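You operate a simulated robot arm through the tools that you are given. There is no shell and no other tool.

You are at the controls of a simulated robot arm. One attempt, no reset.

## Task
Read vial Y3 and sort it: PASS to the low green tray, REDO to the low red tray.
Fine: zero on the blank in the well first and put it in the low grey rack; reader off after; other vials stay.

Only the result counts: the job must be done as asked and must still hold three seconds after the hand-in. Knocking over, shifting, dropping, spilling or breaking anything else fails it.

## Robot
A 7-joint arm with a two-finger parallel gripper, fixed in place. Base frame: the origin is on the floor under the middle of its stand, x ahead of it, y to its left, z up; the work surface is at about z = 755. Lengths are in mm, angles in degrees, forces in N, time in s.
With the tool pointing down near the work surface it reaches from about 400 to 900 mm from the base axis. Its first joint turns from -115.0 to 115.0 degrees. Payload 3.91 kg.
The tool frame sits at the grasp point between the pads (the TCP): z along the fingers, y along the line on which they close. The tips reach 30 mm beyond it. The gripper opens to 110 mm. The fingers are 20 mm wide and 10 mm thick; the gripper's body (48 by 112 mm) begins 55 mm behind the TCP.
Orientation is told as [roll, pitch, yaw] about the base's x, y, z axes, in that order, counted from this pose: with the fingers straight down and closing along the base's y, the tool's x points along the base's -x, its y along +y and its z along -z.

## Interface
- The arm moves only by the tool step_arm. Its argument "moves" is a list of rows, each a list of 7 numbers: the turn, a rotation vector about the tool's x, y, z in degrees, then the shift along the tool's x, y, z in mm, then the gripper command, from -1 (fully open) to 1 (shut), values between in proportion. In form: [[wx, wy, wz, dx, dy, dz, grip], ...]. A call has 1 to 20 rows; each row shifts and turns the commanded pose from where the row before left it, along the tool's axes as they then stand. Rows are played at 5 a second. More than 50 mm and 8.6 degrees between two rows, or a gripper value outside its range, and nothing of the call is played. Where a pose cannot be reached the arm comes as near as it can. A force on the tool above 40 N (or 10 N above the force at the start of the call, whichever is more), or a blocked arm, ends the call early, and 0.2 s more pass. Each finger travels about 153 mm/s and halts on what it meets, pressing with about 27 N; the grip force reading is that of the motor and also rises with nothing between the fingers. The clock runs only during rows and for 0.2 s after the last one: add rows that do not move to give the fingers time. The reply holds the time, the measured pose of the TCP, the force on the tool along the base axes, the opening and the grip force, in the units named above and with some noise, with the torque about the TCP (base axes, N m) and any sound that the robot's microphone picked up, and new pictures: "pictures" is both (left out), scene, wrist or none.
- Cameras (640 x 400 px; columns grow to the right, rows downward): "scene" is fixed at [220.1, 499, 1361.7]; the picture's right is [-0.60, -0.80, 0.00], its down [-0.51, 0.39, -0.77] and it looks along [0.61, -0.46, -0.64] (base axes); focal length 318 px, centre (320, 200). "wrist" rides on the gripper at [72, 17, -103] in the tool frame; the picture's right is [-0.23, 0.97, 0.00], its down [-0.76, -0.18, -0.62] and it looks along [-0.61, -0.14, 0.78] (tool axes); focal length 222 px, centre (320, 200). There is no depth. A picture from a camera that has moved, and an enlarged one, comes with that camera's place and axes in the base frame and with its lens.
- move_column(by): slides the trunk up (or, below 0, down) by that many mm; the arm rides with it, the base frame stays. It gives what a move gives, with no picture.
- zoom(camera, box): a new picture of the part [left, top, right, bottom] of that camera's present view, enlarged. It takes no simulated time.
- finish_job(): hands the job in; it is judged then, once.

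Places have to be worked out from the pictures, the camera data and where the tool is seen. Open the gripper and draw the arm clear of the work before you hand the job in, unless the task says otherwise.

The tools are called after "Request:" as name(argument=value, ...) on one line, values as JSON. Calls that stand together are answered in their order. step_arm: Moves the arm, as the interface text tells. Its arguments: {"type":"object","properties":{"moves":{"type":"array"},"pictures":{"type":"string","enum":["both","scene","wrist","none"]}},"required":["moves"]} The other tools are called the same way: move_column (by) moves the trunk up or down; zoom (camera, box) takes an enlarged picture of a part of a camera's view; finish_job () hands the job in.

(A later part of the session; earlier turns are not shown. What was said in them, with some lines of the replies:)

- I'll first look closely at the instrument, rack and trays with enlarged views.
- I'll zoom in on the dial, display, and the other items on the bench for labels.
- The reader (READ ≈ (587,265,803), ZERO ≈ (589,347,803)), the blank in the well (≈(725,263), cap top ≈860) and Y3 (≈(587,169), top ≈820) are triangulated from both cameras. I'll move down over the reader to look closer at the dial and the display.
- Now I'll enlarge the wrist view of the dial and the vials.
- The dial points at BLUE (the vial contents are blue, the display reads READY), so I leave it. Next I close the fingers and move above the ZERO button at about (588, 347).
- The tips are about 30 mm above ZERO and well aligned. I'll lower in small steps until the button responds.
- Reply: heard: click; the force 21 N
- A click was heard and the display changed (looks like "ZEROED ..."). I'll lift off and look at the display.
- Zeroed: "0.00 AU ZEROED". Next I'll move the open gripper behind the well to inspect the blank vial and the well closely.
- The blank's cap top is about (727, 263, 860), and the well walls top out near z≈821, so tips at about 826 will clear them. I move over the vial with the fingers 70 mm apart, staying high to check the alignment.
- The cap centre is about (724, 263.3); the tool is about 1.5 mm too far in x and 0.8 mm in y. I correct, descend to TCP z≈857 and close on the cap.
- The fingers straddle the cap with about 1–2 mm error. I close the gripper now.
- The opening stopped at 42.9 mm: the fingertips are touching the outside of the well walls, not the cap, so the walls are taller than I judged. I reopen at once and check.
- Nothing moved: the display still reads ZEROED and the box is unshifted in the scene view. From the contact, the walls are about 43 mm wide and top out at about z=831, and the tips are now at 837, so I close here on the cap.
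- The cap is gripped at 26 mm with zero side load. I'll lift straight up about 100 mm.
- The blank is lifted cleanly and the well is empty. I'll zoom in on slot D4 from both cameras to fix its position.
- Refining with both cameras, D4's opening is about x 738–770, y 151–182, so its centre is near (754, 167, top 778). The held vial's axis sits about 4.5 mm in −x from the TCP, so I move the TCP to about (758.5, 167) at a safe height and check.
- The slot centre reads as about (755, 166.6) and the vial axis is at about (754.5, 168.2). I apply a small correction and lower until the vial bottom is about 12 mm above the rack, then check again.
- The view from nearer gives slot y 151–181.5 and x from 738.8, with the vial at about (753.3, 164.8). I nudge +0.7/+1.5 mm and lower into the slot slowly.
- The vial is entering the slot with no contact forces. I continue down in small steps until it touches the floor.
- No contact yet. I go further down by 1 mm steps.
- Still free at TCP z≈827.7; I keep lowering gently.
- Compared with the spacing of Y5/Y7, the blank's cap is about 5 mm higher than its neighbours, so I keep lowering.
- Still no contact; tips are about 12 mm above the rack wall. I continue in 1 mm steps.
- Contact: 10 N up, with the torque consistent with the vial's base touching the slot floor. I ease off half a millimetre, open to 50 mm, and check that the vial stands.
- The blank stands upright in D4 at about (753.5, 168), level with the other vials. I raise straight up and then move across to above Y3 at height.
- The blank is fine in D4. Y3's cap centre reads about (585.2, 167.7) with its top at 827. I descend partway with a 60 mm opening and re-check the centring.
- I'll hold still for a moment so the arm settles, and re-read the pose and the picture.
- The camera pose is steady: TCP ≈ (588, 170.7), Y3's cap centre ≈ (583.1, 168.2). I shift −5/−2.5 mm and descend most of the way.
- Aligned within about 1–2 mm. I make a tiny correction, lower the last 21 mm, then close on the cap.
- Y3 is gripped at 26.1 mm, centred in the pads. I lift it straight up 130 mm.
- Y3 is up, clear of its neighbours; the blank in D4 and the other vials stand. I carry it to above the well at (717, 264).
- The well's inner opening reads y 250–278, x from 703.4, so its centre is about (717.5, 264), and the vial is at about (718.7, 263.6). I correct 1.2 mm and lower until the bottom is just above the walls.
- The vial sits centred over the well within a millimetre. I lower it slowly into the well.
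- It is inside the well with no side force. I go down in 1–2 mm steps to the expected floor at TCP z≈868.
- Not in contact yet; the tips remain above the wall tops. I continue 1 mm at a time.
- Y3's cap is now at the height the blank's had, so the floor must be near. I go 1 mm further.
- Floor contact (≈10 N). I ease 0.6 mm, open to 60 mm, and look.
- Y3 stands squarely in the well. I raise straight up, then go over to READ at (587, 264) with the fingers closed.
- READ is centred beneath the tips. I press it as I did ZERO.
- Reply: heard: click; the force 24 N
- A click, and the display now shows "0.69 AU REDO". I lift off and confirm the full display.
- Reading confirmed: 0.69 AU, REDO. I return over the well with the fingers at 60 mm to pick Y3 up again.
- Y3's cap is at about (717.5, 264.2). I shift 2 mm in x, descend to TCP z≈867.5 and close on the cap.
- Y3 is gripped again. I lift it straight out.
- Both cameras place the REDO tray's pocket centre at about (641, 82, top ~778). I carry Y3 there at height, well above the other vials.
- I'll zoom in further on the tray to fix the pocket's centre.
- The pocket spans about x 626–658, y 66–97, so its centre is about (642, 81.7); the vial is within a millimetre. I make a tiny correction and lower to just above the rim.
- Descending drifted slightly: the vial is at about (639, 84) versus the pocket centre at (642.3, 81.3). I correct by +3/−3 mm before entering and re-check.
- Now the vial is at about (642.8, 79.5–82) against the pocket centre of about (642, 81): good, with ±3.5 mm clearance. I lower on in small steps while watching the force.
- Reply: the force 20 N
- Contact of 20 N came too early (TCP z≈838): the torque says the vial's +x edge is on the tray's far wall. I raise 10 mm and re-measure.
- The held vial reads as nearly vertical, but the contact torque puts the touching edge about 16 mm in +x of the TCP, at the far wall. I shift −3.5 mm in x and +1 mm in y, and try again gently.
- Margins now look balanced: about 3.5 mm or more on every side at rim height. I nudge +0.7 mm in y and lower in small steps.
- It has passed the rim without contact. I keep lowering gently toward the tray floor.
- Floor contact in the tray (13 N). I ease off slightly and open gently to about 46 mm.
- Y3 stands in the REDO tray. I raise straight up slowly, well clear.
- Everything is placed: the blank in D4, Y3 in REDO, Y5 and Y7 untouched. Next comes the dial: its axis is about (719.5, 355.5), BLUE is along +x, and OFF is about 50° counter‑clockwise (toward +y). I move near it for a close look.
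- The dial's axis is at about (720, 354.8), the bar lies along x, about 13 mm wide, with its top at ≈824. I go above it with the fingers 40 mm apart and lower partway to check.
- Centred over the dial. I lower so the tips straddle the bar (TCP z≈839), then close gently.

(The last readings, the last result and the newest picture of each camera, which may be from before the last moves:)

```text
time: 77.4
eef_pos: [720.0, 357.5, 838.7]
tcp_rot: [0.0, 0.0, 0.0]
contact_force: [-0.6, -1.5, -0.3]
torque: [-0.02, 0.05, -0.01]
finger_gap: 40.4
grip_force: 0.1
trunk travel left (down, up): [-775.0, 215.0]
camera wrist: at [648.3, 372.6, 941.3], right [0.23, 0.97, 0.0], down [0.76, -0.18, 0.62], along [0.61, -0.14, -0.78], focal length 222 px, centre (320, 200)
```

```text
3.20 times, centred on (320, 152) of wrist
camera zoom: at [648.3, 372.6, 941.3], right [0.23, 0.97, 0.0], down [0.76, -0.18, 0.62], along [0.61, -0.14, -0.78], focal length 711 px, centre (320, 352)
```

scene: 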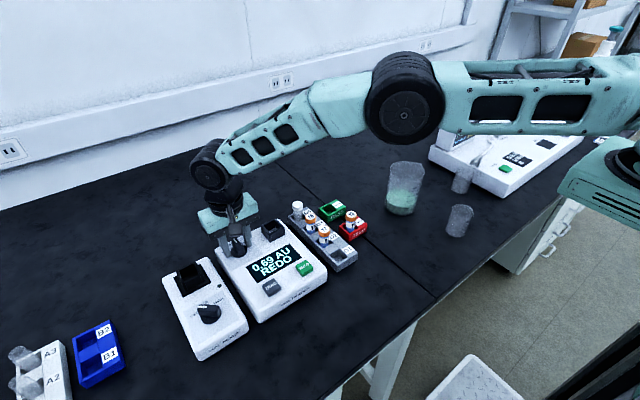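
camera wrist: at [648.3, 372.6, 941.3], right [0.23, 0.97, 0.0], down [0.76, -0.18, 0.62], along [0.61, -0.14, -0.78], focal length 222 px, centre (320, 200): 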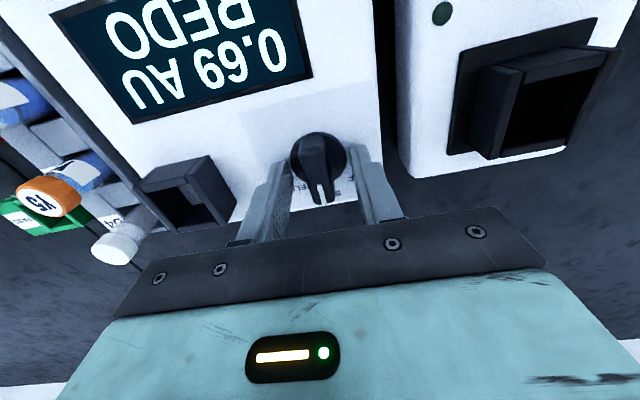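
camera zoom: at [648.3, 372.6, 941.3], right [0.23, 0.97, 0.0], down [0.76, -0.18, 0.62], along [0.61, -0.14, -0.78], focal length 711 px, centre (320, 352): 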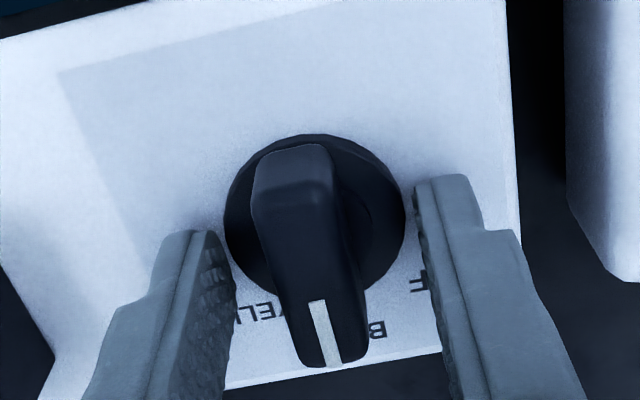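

The tips straddle the bar, with the TCP within 1 mm of the dial's axis. I close on the bar.

Request:
step_arm(moves=[[0, 0, 0, 0.5, -0.6, 0, 0.45], [0, 0, 0, 0, 0, 0, 0.65], [0, 0, 0, 0, 0, 0, 1], [0, 0, 0, 0, 0, 0, 1], [0, 0, 0, 0, 0, 0, 1]], pictures="both")

Request:
zoom(camera="scene", box=[210, 205, 280, 275])

Request:
zoom(camera="wrist", box=[250, 90, 390, 215])

```text
time: 78.6
eef_pos: [720.2, 355.6, 837.8]
tcp_rot: [0.0, 0.0, 0.0]
contact_force: [1.8, 2.3, -8.0]
torque: [0.13, -0.4, -0.01]
finger_gap: 35.0
grip_force: 45.2
trunk travel left (down, up): [-775.0, 215.0]
camera wrist: at [648.4, 372.1, 941.3], right [0.23, 0.97, 0.0], down [0.76, -0.18, 0.62], along [0.61, -0.14, -0.78], focal length 222 px, centre (320, 200)
```

scene: 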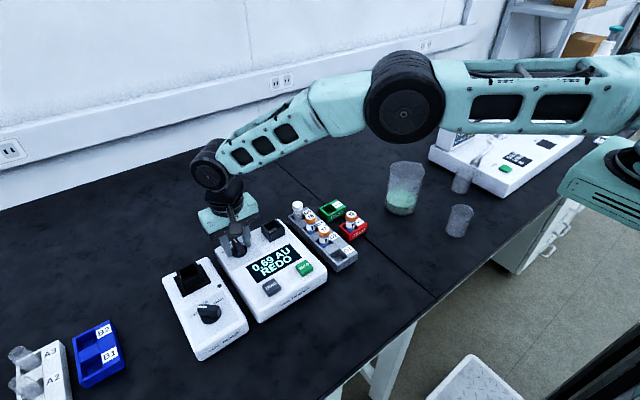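
wrist: 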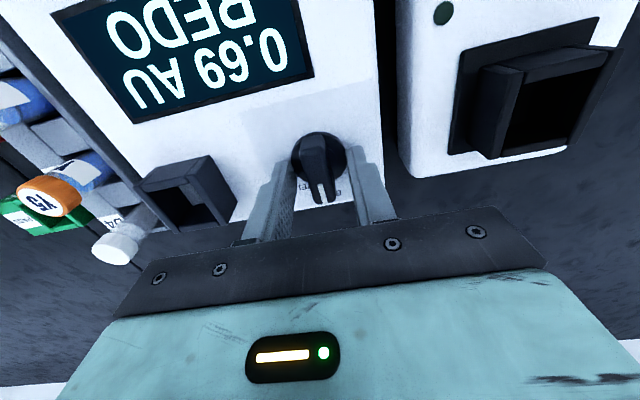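

```text
5.71 times, centred on (245, 240) of scene
camera zoom: at [220.1, 499.0, 1361.7], right [-0.6, -0.8, 0.0], down [-0.51, 0.39, -0.77], along [0.61, -0.46, -0.64], focal length 1818 px, centre (749, -29)
```

zoom: 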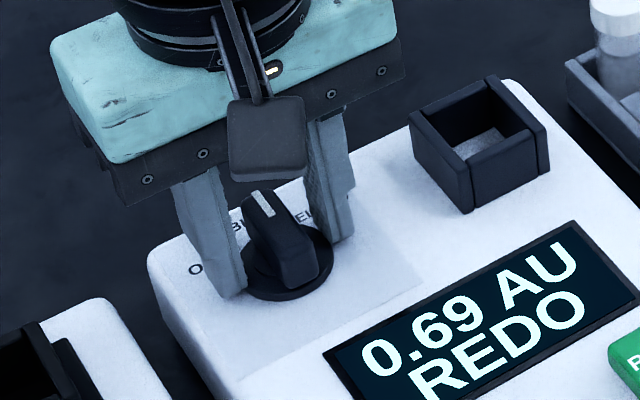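

```text
3.20 times, centred on (320, 152) of wrist
camera zoom: at [648.4, 372.1, 941.3], right [0.23, 0.97, 0.0], down [0.76, -0.18, 0.62], along [0.61, -0.14, -0.78], focal length 711 px, centre (320, 352)
```

zoom: 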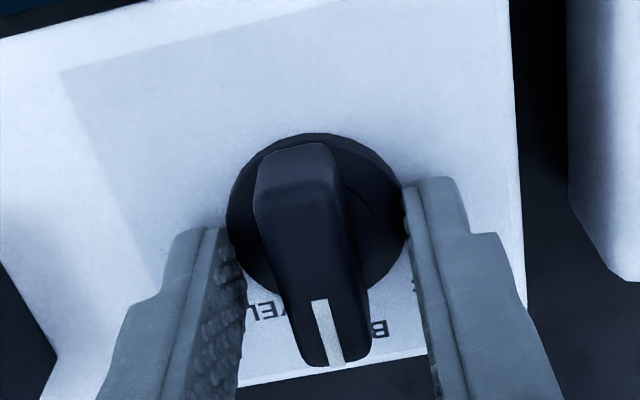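

The fingers met the dial's round skirt (35 mm), so its top is above z≈808. I reopen, raise 6 mm, and close again on the bar only.

Request:
step_arm(moves=[[0, 0, 0, 0, 0, 0, 0.27], [0, 0, 0, 0, 0, 0, 0.27], [0, 0, 0, 0, 0, -6, 0.27], [0, 0, 0, 0, 0, 0, 0.27], [0, 0, 0, 0, 0, 0, 0.5], [0, 0, 0, 0, 0, 0, 0.7], [0, 0, 0, 0, 0, 0, 1], [0, 0, 0, 0, 0, 0, 1], [0, 0, 0, 0, 0, 0, 1]], pictures="both")

Request:
zoom(camera="scene", box=[210, 205, 280, 275])

Request:
zoom(camera="wrist", box=[250, 90, 390, 215])

```text
time: 80.6
eef_pos: [720.8, 355.3, 844.1]
tcp_rot: [-0.1, 0.1, 0.0]
contact_force: [-0.1, -1.6, -0.1]
torque: [-0.07, 0.06, 0.0]
finger_gap: 14.8
grip_force: 44.9
trunk travel left (down, up): [-775.0, 215.0]
camera wrist: at [648.6, 372.1, 947.2], right [0.23, 0.97, 0.0], down [0.76, -0.18, 0.62], along [0.61, -0.14, -0.78], focal length 222 px, centre (320, 200)
```

scene: 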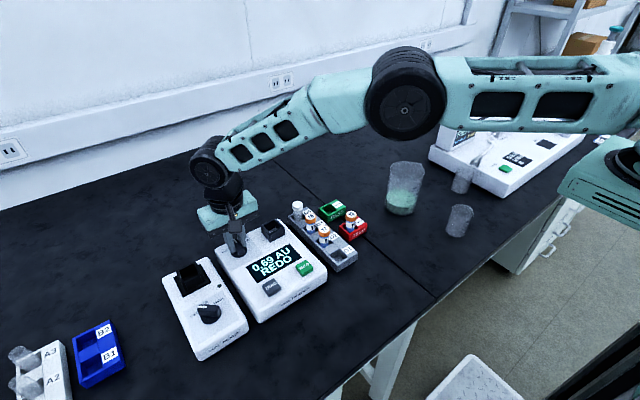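
wrist: 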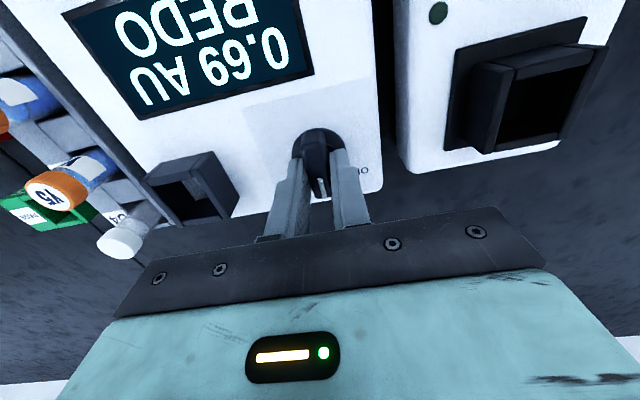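

```text
5.71 times, centred on (245, 240) of scene
camera zoom: at [220.1, 499.0, 1361.7], right [-0.6, -0.8, 0.0], down [-0.51, 0.39, -0.77], along [0.61, -0.46, -0.64], focal length 1818 px, centre (749, -29)
```

zoom: 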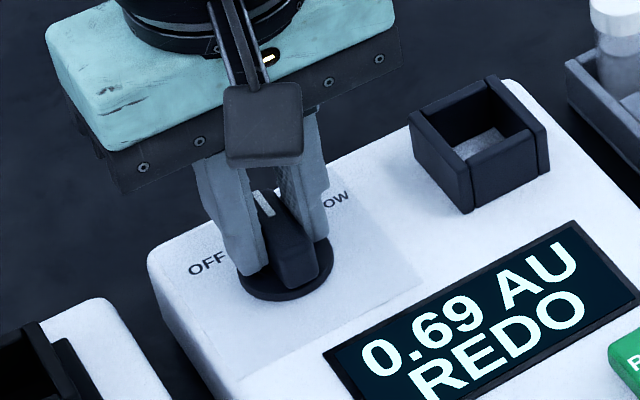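

```text
3.20 times, centred on (320, 152) of wrist
camera zoom: at [648.6, 372.1, 947.2], right [0.23, 0.97, 0.0], down [0.76, -0.18, 0.62], along [0.61, -0.14, -0.78], focal length 711 px, centre (320, 352)
```

zoom: 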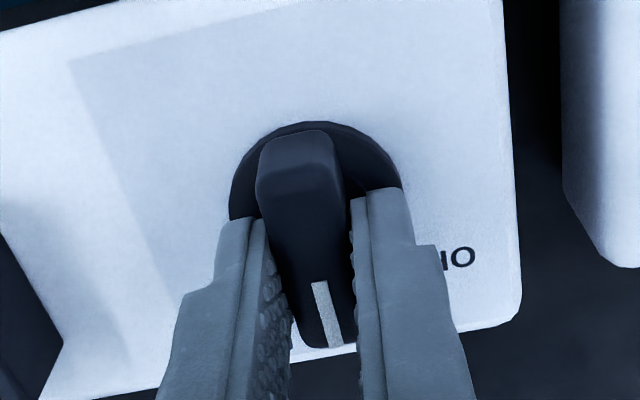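

The bar is gripped (14.8 mm). I turn the tool about its axis counter‑clockwise as seen from above (−z in tool terms), first 24°, and check.

Request:
step_arm(moves=[[0, 0, -4, 0, 0, 0, 1], [0, 0, -6, 0, 0, 0, 1], [0, 0, -7, 0, 0, 0, 1], [0, 0, -7, 0, 0, 0, 1], [0, 0, 0, 0, 0, 0, 1]], pictures="both")

Request:
zoom(camera="scene", box=[210, 205, 280, 275])

```text
time: 81.8
eef_pos: [720.3, 356.1, 843.2]
tcp_rot: [0.1, 0.0, 24.0]
contact_force: [-9.4, 1.9, 2.3]
torque: [0.04, -0.02, -0.04]
finger_gap: 14.8
grip_force: 45.0
trunk travel left (down, up): [-775.0, 215.0]
camera wrist: at [647.8, 342.1, 947.2], right [-0.19, 0.98, 0.0], down [0.77, 0.15, 0.62], along [0.61, 0.12, -0.78], focal length 222 px, centre (320, 200)
```

scene: 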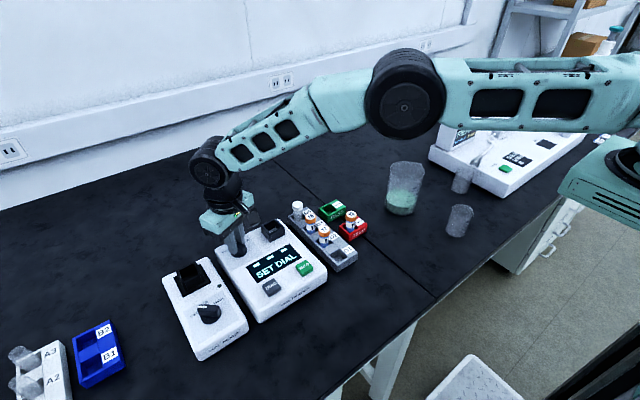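
wrist: 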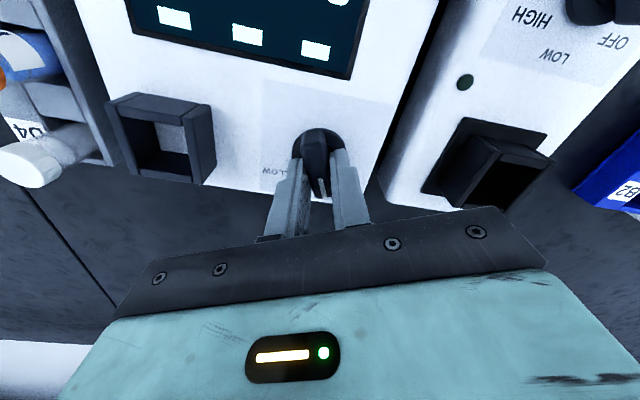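

```text
5.71 times, centred on (245, 240) of scene
camera zoom: at [220.1, 499.0, 1361.7], right [-0.6, -0.8, 0.0], down [-0.51, 0.39, -0.77], along [0.61, -0.46, -0.64], focal length 1818 px, centre (749, -29)
```

zoom: 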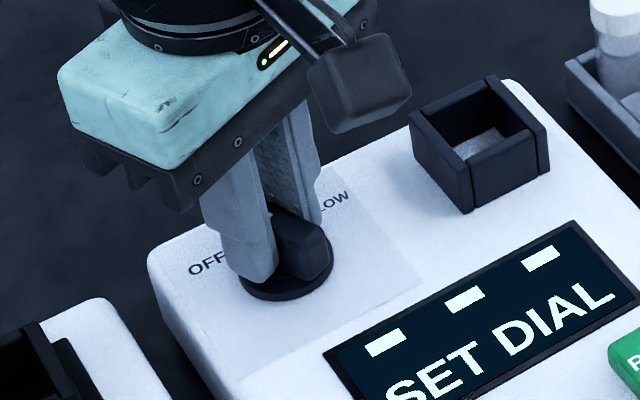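

The display now says "SET DIAL" (between positions), so the turn direction is right. I continue to about 50°, easing 1 mm in −x to relieve the side load.

Request:
step_arm(moves=[[0, 0, -6, 0.9, 0.4, 0, 1], [0, 0, -7, 0, 0, 0, 1], [0, 0, -6, 0, 0, 0, 1], [0, 0, -4, 0, 0, 0, 1], [0, 0, 0, 0, 0, 0, 1]], pictures="both")

Request:
zoom(camera="scene", box=[210, 205, 310, 295])

```text
time: 83.0
eef_pos: [721.0, 357.7, 843.0]
tcp_rot: [0.1, 0.0, 47.0]
contact_force: [-9.8, 19.7, -6.1]
torque: [-0.2, 0.42, -0.01]
finger_gap: 14.6
grip_force: 44.8
trunk travel left (down, up): [-775.0, 215.0]
camera wrist: at [658.5, 315.5, 947.1], right [-0.56, 0.83, 0.0], down [0.65, 0.44, 0.62], along [0.52, 0.35, -0.78], focal length 222 px, centre (320, 200)
```

scene: 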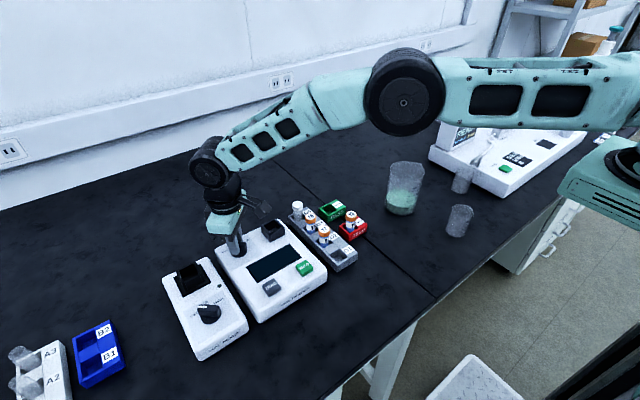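
wrist: 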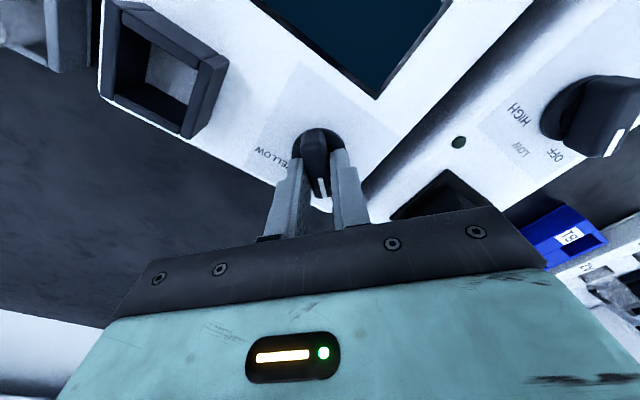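

```text
4.44 times, centred on (260, 250) of scene
camera zoom: at [220.1, 499.0, 1361.7], right [-0.6, -0.8, 0.0], down [-0.51, 0.39, -0.77], along [0.61, -0.46, -0.64], focal length 1414 px, centre (587, -22)
```

zoom: 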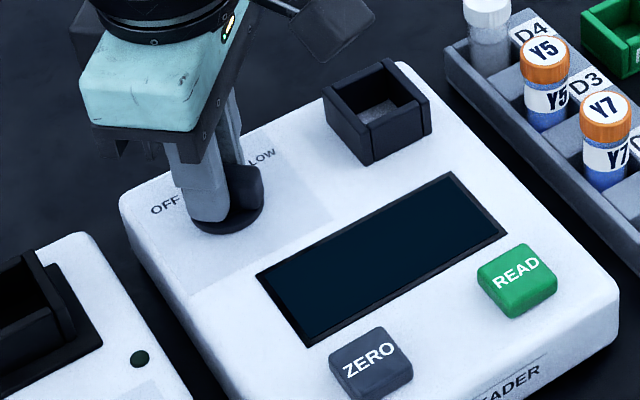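

The display went dark: the reader is off at 47°. I add 3° to sit fully at OFF (label at about 50°) while easing the side load.

Request:
step_arm(moves=[[0, 0, -1.5, -0.45, 0.7, 0, 1], [0, 0, -1.5, 0, 0, 0, 1], [0, 0, 0, 0, 0, 0, 1]], pictures="both")

Request:
zoom(camera="wrist", box=[250, 90, 390, 215])

```text
time: 83.8
eef_pos: [720.4, 358.2, 843.8]
tcp_rot: [0.1, -0.1, 50.1]
contact_force: [-19.6, 16.4, -3.8]
torque: [1.16, -0.43, -0.08]
finger_gap: 14.6
grip_force: 45.2
trunk travel left (down, up): [-775.0, 215.0]
camera wrist: at [660.7, 312.6, 947.2], right [-0.6, 0.8, 0.0], down [0.63, 0.47, 0.62], along [0.5, 0.38, -0.78], focal length 222 px, centre (320, 200)
```

scene: 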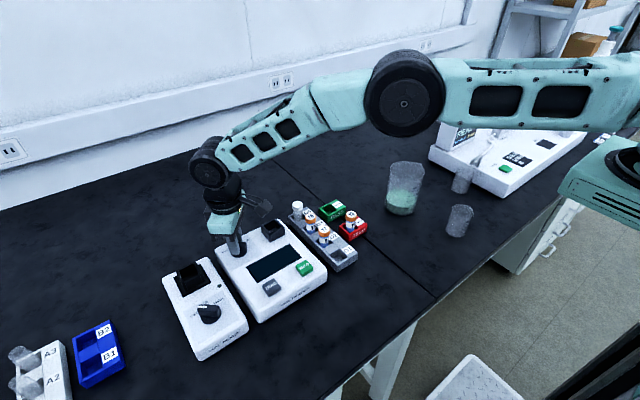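
wrist: 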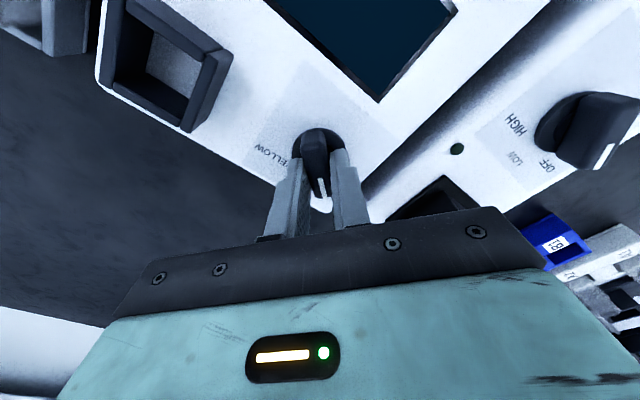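

```text
3.20 times, centred on (320, 152) of wrist
camera zoom: at [660.7, 312.6, 947.2], right [-0.6, 0.8, 0.0], down [0.63, 0.47, 0.62], along [0.5, 0.38, -0.78], focal length 711 px, centre (320, 352)
```

zoom: 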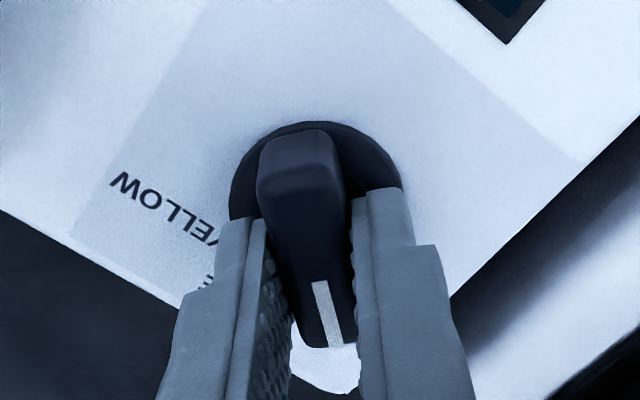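

The knob sits at 50° with the screen dark. I relieve the side load by shifting slightly along the tool's y before releasing.

Request:
step_arm(moves=[[0, 0, 0, 0, 0.8, 0, 1], [0, 0, 0, 0, 0.7, 0, 1], [0, 0, 0, 0, 0, 0, 1]], pictures="scene")

```text
time: 84.6
eef_pos: [720.3, 358.1, 844.5]
tcp_rot: [0.0, 0.0, 50.0]
contact_force: [-12.9, 9.5, -1.1]
torque: [0.54, 0.17, -0.06]
finger_gap: 15.1
grip_force: 44.7
trunk travel left (down, up): [-775.0, 215.0]
```

scene: 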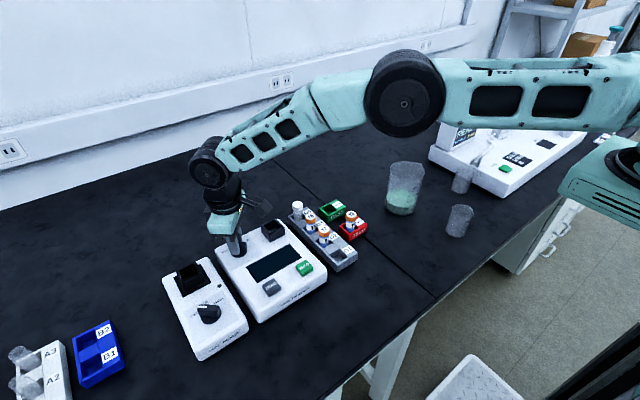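

The load dropped from 25 to 16 N; one more small shift the same way.

Request:
step_arm(moves=[[0, 0, 0, 0, 0.8, 0, 1], [0, 0, 0, 0, 0.7, 0, 1], [0, 0, 0, 0, 0, 0, 1]], pictures="none")

```text
time: 85.4
eef_pos: [719.2, 358.2, 844.2]
tcp_rot: [-0.1, 0.0, 50.0]
contact_force: [-1.7, 4.7, 4.7]
torque: [-0.87, 1.11, 0.0]
finger_gap: 14.5
grip_force: 44.9
trunk travel left (down, up): [-775.0, 215.0]
```

Side force is now small. I open the fingers gradually to 36 mm and check the display and pointer.

Request:
step_arm(moves=[[0, 0, 0, 0, 0, 0, 0.6], [0, 0, 0, 0, 0, 0, 0.45], [0, 0, 0, 0, 0, 0, 0.35], [0, 0, 0, 0, 0, 0, 0.35]], pictures="both")

Request:
zoom(camera="wrist", box=[250, 90, 390, 215])

Request:
zoom(camera="scene", box=[210, 205, 310, 295])

```text
time: 86.4
eef_pos: [719.9, 359.5, 842.7]
tcp_rot: [0.1, 0.1, 50.0]
contact_force: [0.0, 0.3, -0.1]
torque: [0.04, -0.02, 0.01]
finger_gap: 35.8
grip_force: 0.0
trunk travel left (down, up): [-775.0, 215.0]
camera wrist: at [659.4, 313.6, 946.6], right [-0.6, 0.8, 0.0], down [0.63, 0.47, 0.62], along [0.5, 0.37, -0.78], focal length 222 px, centre (320, 200)
```

scene: 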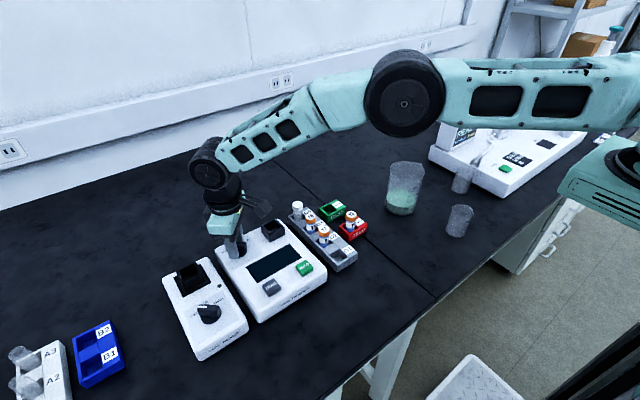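
wrist: 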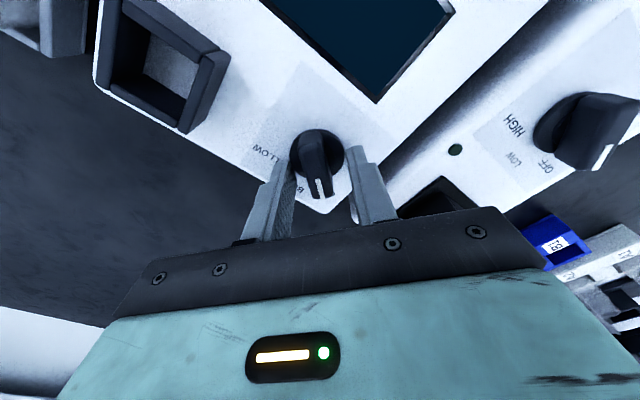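

```text
3.20 times, centred on (320, 152) of wrist
camera zoom: at [659.4, 313.6, 946.6], right [-0.6, 0.8, 0.0], down [0.63, 0.47, 0.62], along [0.5, 0.37, -0.78], focal length 711 px, centre (320, 352)
```

zoom: 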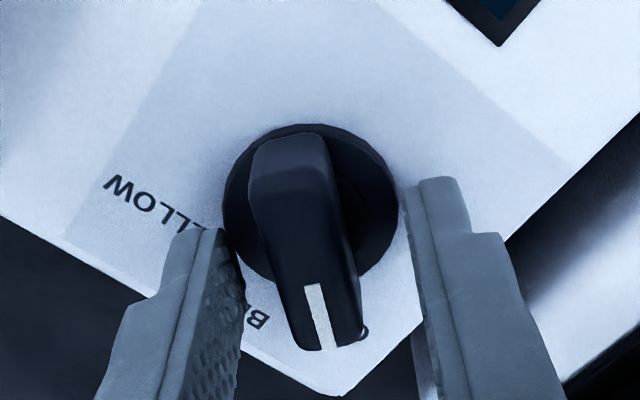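

```text
4.44 times, centred on (260, 250) of scene
camera zoom: at [220.1, 499.0, 1361.7], right [-0.6, -0.8, 0.0], down [-0.51, 0.39, -0.77], along [0.61, -0.46, -0.64], focal length 1414 px, centre (587, -22)
```

zoom: 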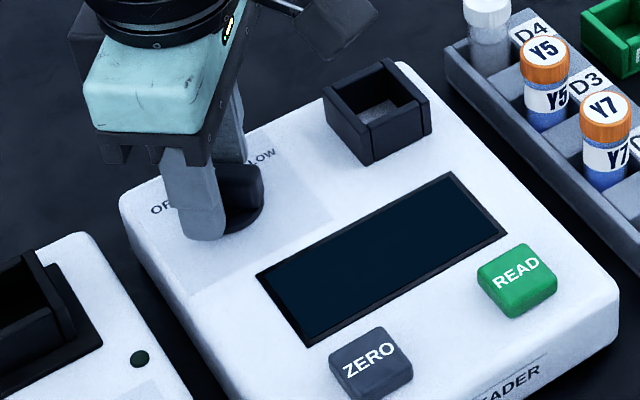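

The dial points to OFF, the display is dark, and the fingers are free. I rise straight up, then turn the wrist back.

Request:
step_arm(moves=[[0, 0, 0, 0, 0, -10, 0.35], [0, 0, 0, 0, 0, -20, 0.35], [0, 0, 0, 0, 0, -40, 0.35], [0, 0, 0, 0, 0, -45, 0.35], [0, 0, 0, 0, 0, -45, 0.35], [0, 0, 0, 0, 0, 0, 0.35]], pictures="both")

Request:
zoom(camera="scene", box=[205, 205, 305, 295])

Request:
zoom(camera="scene", box=[280, 180, 390, 280])

```text
time: 87.8
eef_pos: [725.0, 358.7, 1002.8]
tcp_rot: [0.1, 0.1, 50.0]
contact_force: [-0.2, 0.1, -0.2]
torque: [-0.01, -0.01, 0.01]
finger_gap: 35.8
grip_force: 0.1
trunk travel left (down, up): [-775.0, 215.0]
camera wrist: at [665.0, 312.8, 1107.0], right [-0.6, 0.8, 0.0], down [0.63, 0.47, 0.62], along [0.5, 0.37, -0.78], focal length 222 px, centre (320, 200)
```

scene: 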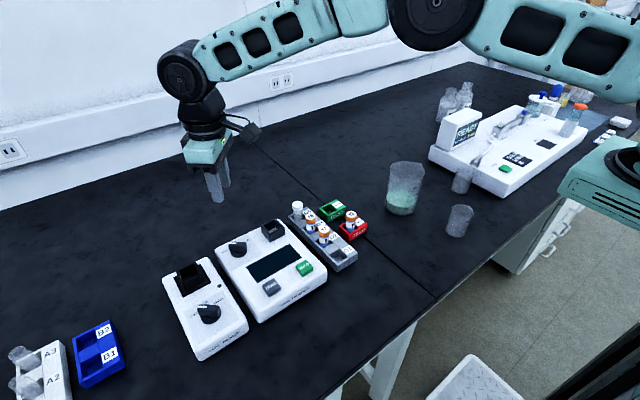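
wrist: 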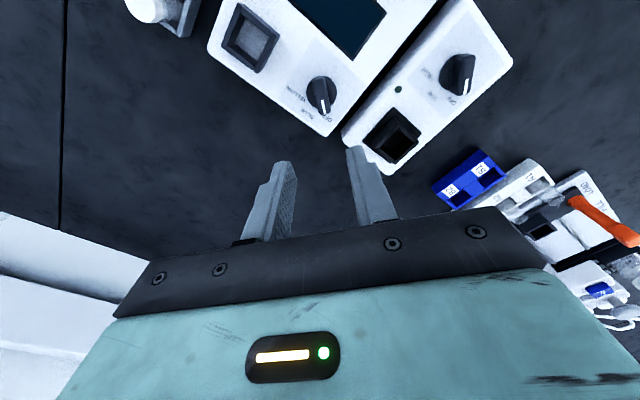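

```text
4.44 times, centred on (255, 250) of scene
camera zoom: at [220.1, 499.0, 1361.7], right [-0.6, -0.8, 0.0], down [-0.51, 0.39, -0.77], along [0.61, -0.46, -0.64], focal length 1414 px, centre (609, -22)
```

zoom: 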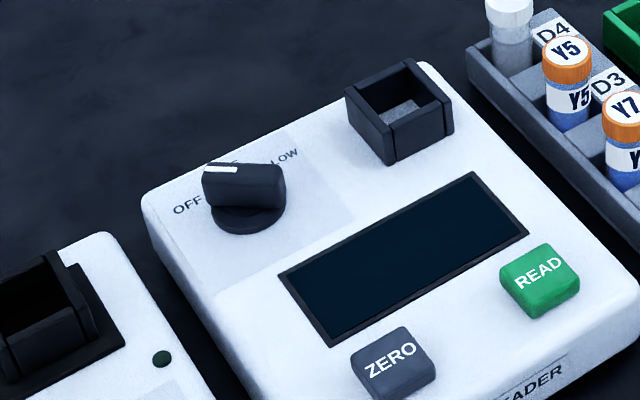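

```text
4.00 times, centred on (335, 230) of scene
camera zoom: at [220.1, 499.0, 1361.7], right [-0.6, -0.8, 0.0], down [-0.51, 0.39, -0.77], along [0.61, -0.46, -0.64], focal length 1273 px, centre (260, 80)
```

zoom: 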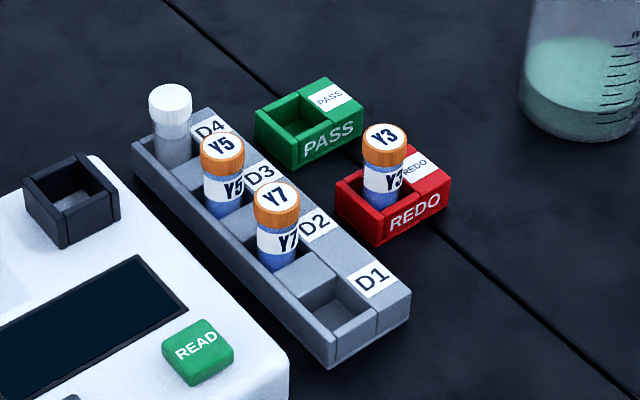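

All in place: the dial is on OFF with a dark screen, the blank is upright in D4, Y3 is upright in REDO, and Y5/Y7 are untouched. I raise further, turn the wrist back and open the gripper fully.

Request:
step_arm(moves=[[0, 0, 8, 0, 0, -30, -0.2], [0, 0, 8, 0, 0, -30, -0.6], [0, 0, 8, 0, 0, -15, -1], [0, 0, 8, 0, 0, 0, -1], [0, 0, 8, 0, 0, 0, -1], [0, 0, 8, 0, 0, 0, -1], [0, 0, 2, 0, 0, 0, -1], [0, 0, 0, 0, 0, 0, -1], [0, 0, 0, 0, 0, 0, -1], [0, 0, 0, 0, 0, 0, -1]], pictures="both")

Request:
zoom(camera="wrist", box=[80, 20, 420, 220])

Request:
zoom(camera="scene", box=[150, 180, 390, 360])

```text
time: 90.0
eef_pos: [720.0, 358.5, 1079.6]
tcp_rot: [0.0, 0.0, 0.0]
contact_force: [0.5, -0.4, 0.5]
torque: [0.01, -0.03, 0.02]
finger_gap: 110.0
grip_force: 0.0
trunk travel left (down, up): [-775.0, 215.0]
camera wrist: at [647.2, 375.2, 1182.2], right [0.23, 0.97, 0.0], down [0.76, -0.18, 0.62], along [0.61, -0.14, -0.78], focal length 222 px, centre (320, 200)
```

scene: 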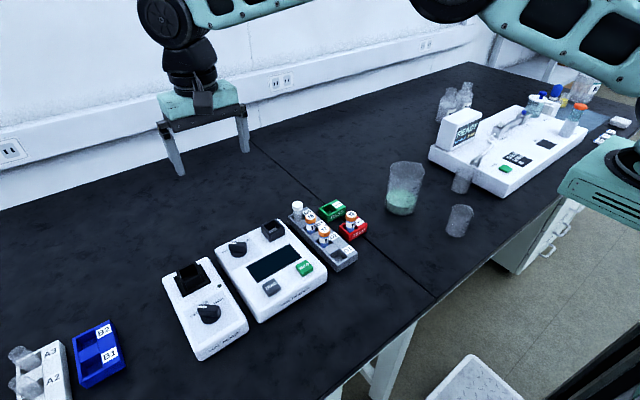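
wrist: 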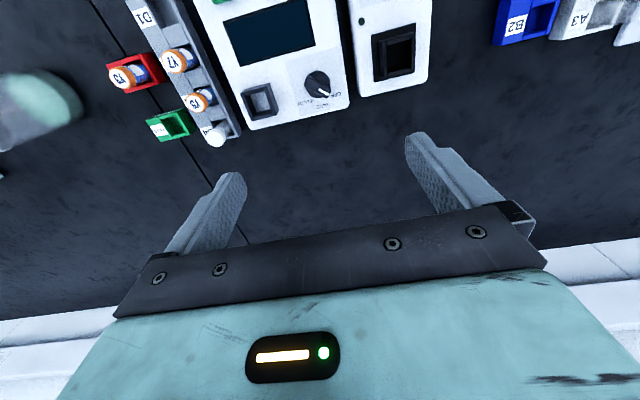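

```text
1.88 times, centred on (250, 120) of wrist
camera zoom: at [647.2, 375.2, 1182.2], right [0.23, 0.97, 0.0], down [0.76, -0.18, 0.62], along [0.61, -0.14, -0.78], focal length 418 px, centre (452, 351)
```

zoom: 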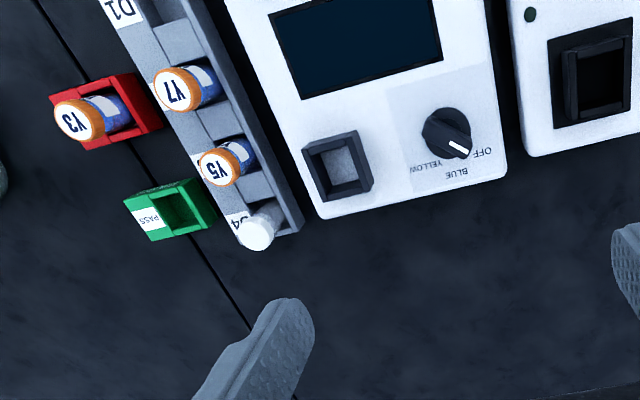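

```text
2.22 times, centred on (270, 270) of scene
camera zoom: at [220.1, 499.0, 1361.7], right [-0.6, -0.8, 0.0], down [-0.51, 0.39, -0.77], along [0.61, -0.46, -0.64], focal length 707 px, centre (431, 44)
```

zoom: 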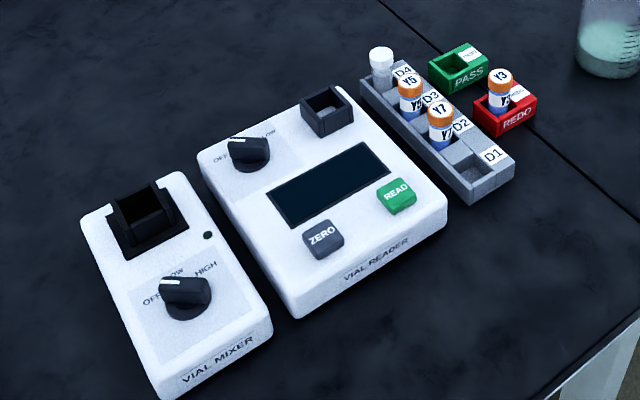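

Both views confirm the end state: the reader is dark with the dial at OFF, the blank is in D4, and Y3 is in REDO. Y5, Y7 and the rest stand undisturbed, and the arm is clear with the gripper open. I hand in the job.

Request:
finish_job()

```text
The job is handed in.
```

Vial Y3 read **0.69 AU, REDO**, and it now stands in the low red tray.

- **Zeroing:** I zeroed the reader on the blank first (display "0.00 AU ZEROED"), then put the blank in slot D4 of the low grey rack.
- **Reader:** It is off, with the dial at OFF and the display dark. The zero and the reading were both taken with the dial on BLUE, where I found it. Your instructions didn't name a setting, so I left it there.
- **Other vials:** Y5 and Y7 are still in their slots, and nothing else looked moved in the final pictures.

**Contacts during the work:**
- The fingers briefly pressed the outside of the reader well.
- They also pressed the round base of the dial.
- Y3 touched the tray rim at about 20 N before I re-centred it.

I saw no shift or damage after any of these.

The arm is clear of the work with the gripper open. The job is handed in; I have not seen the verdict.
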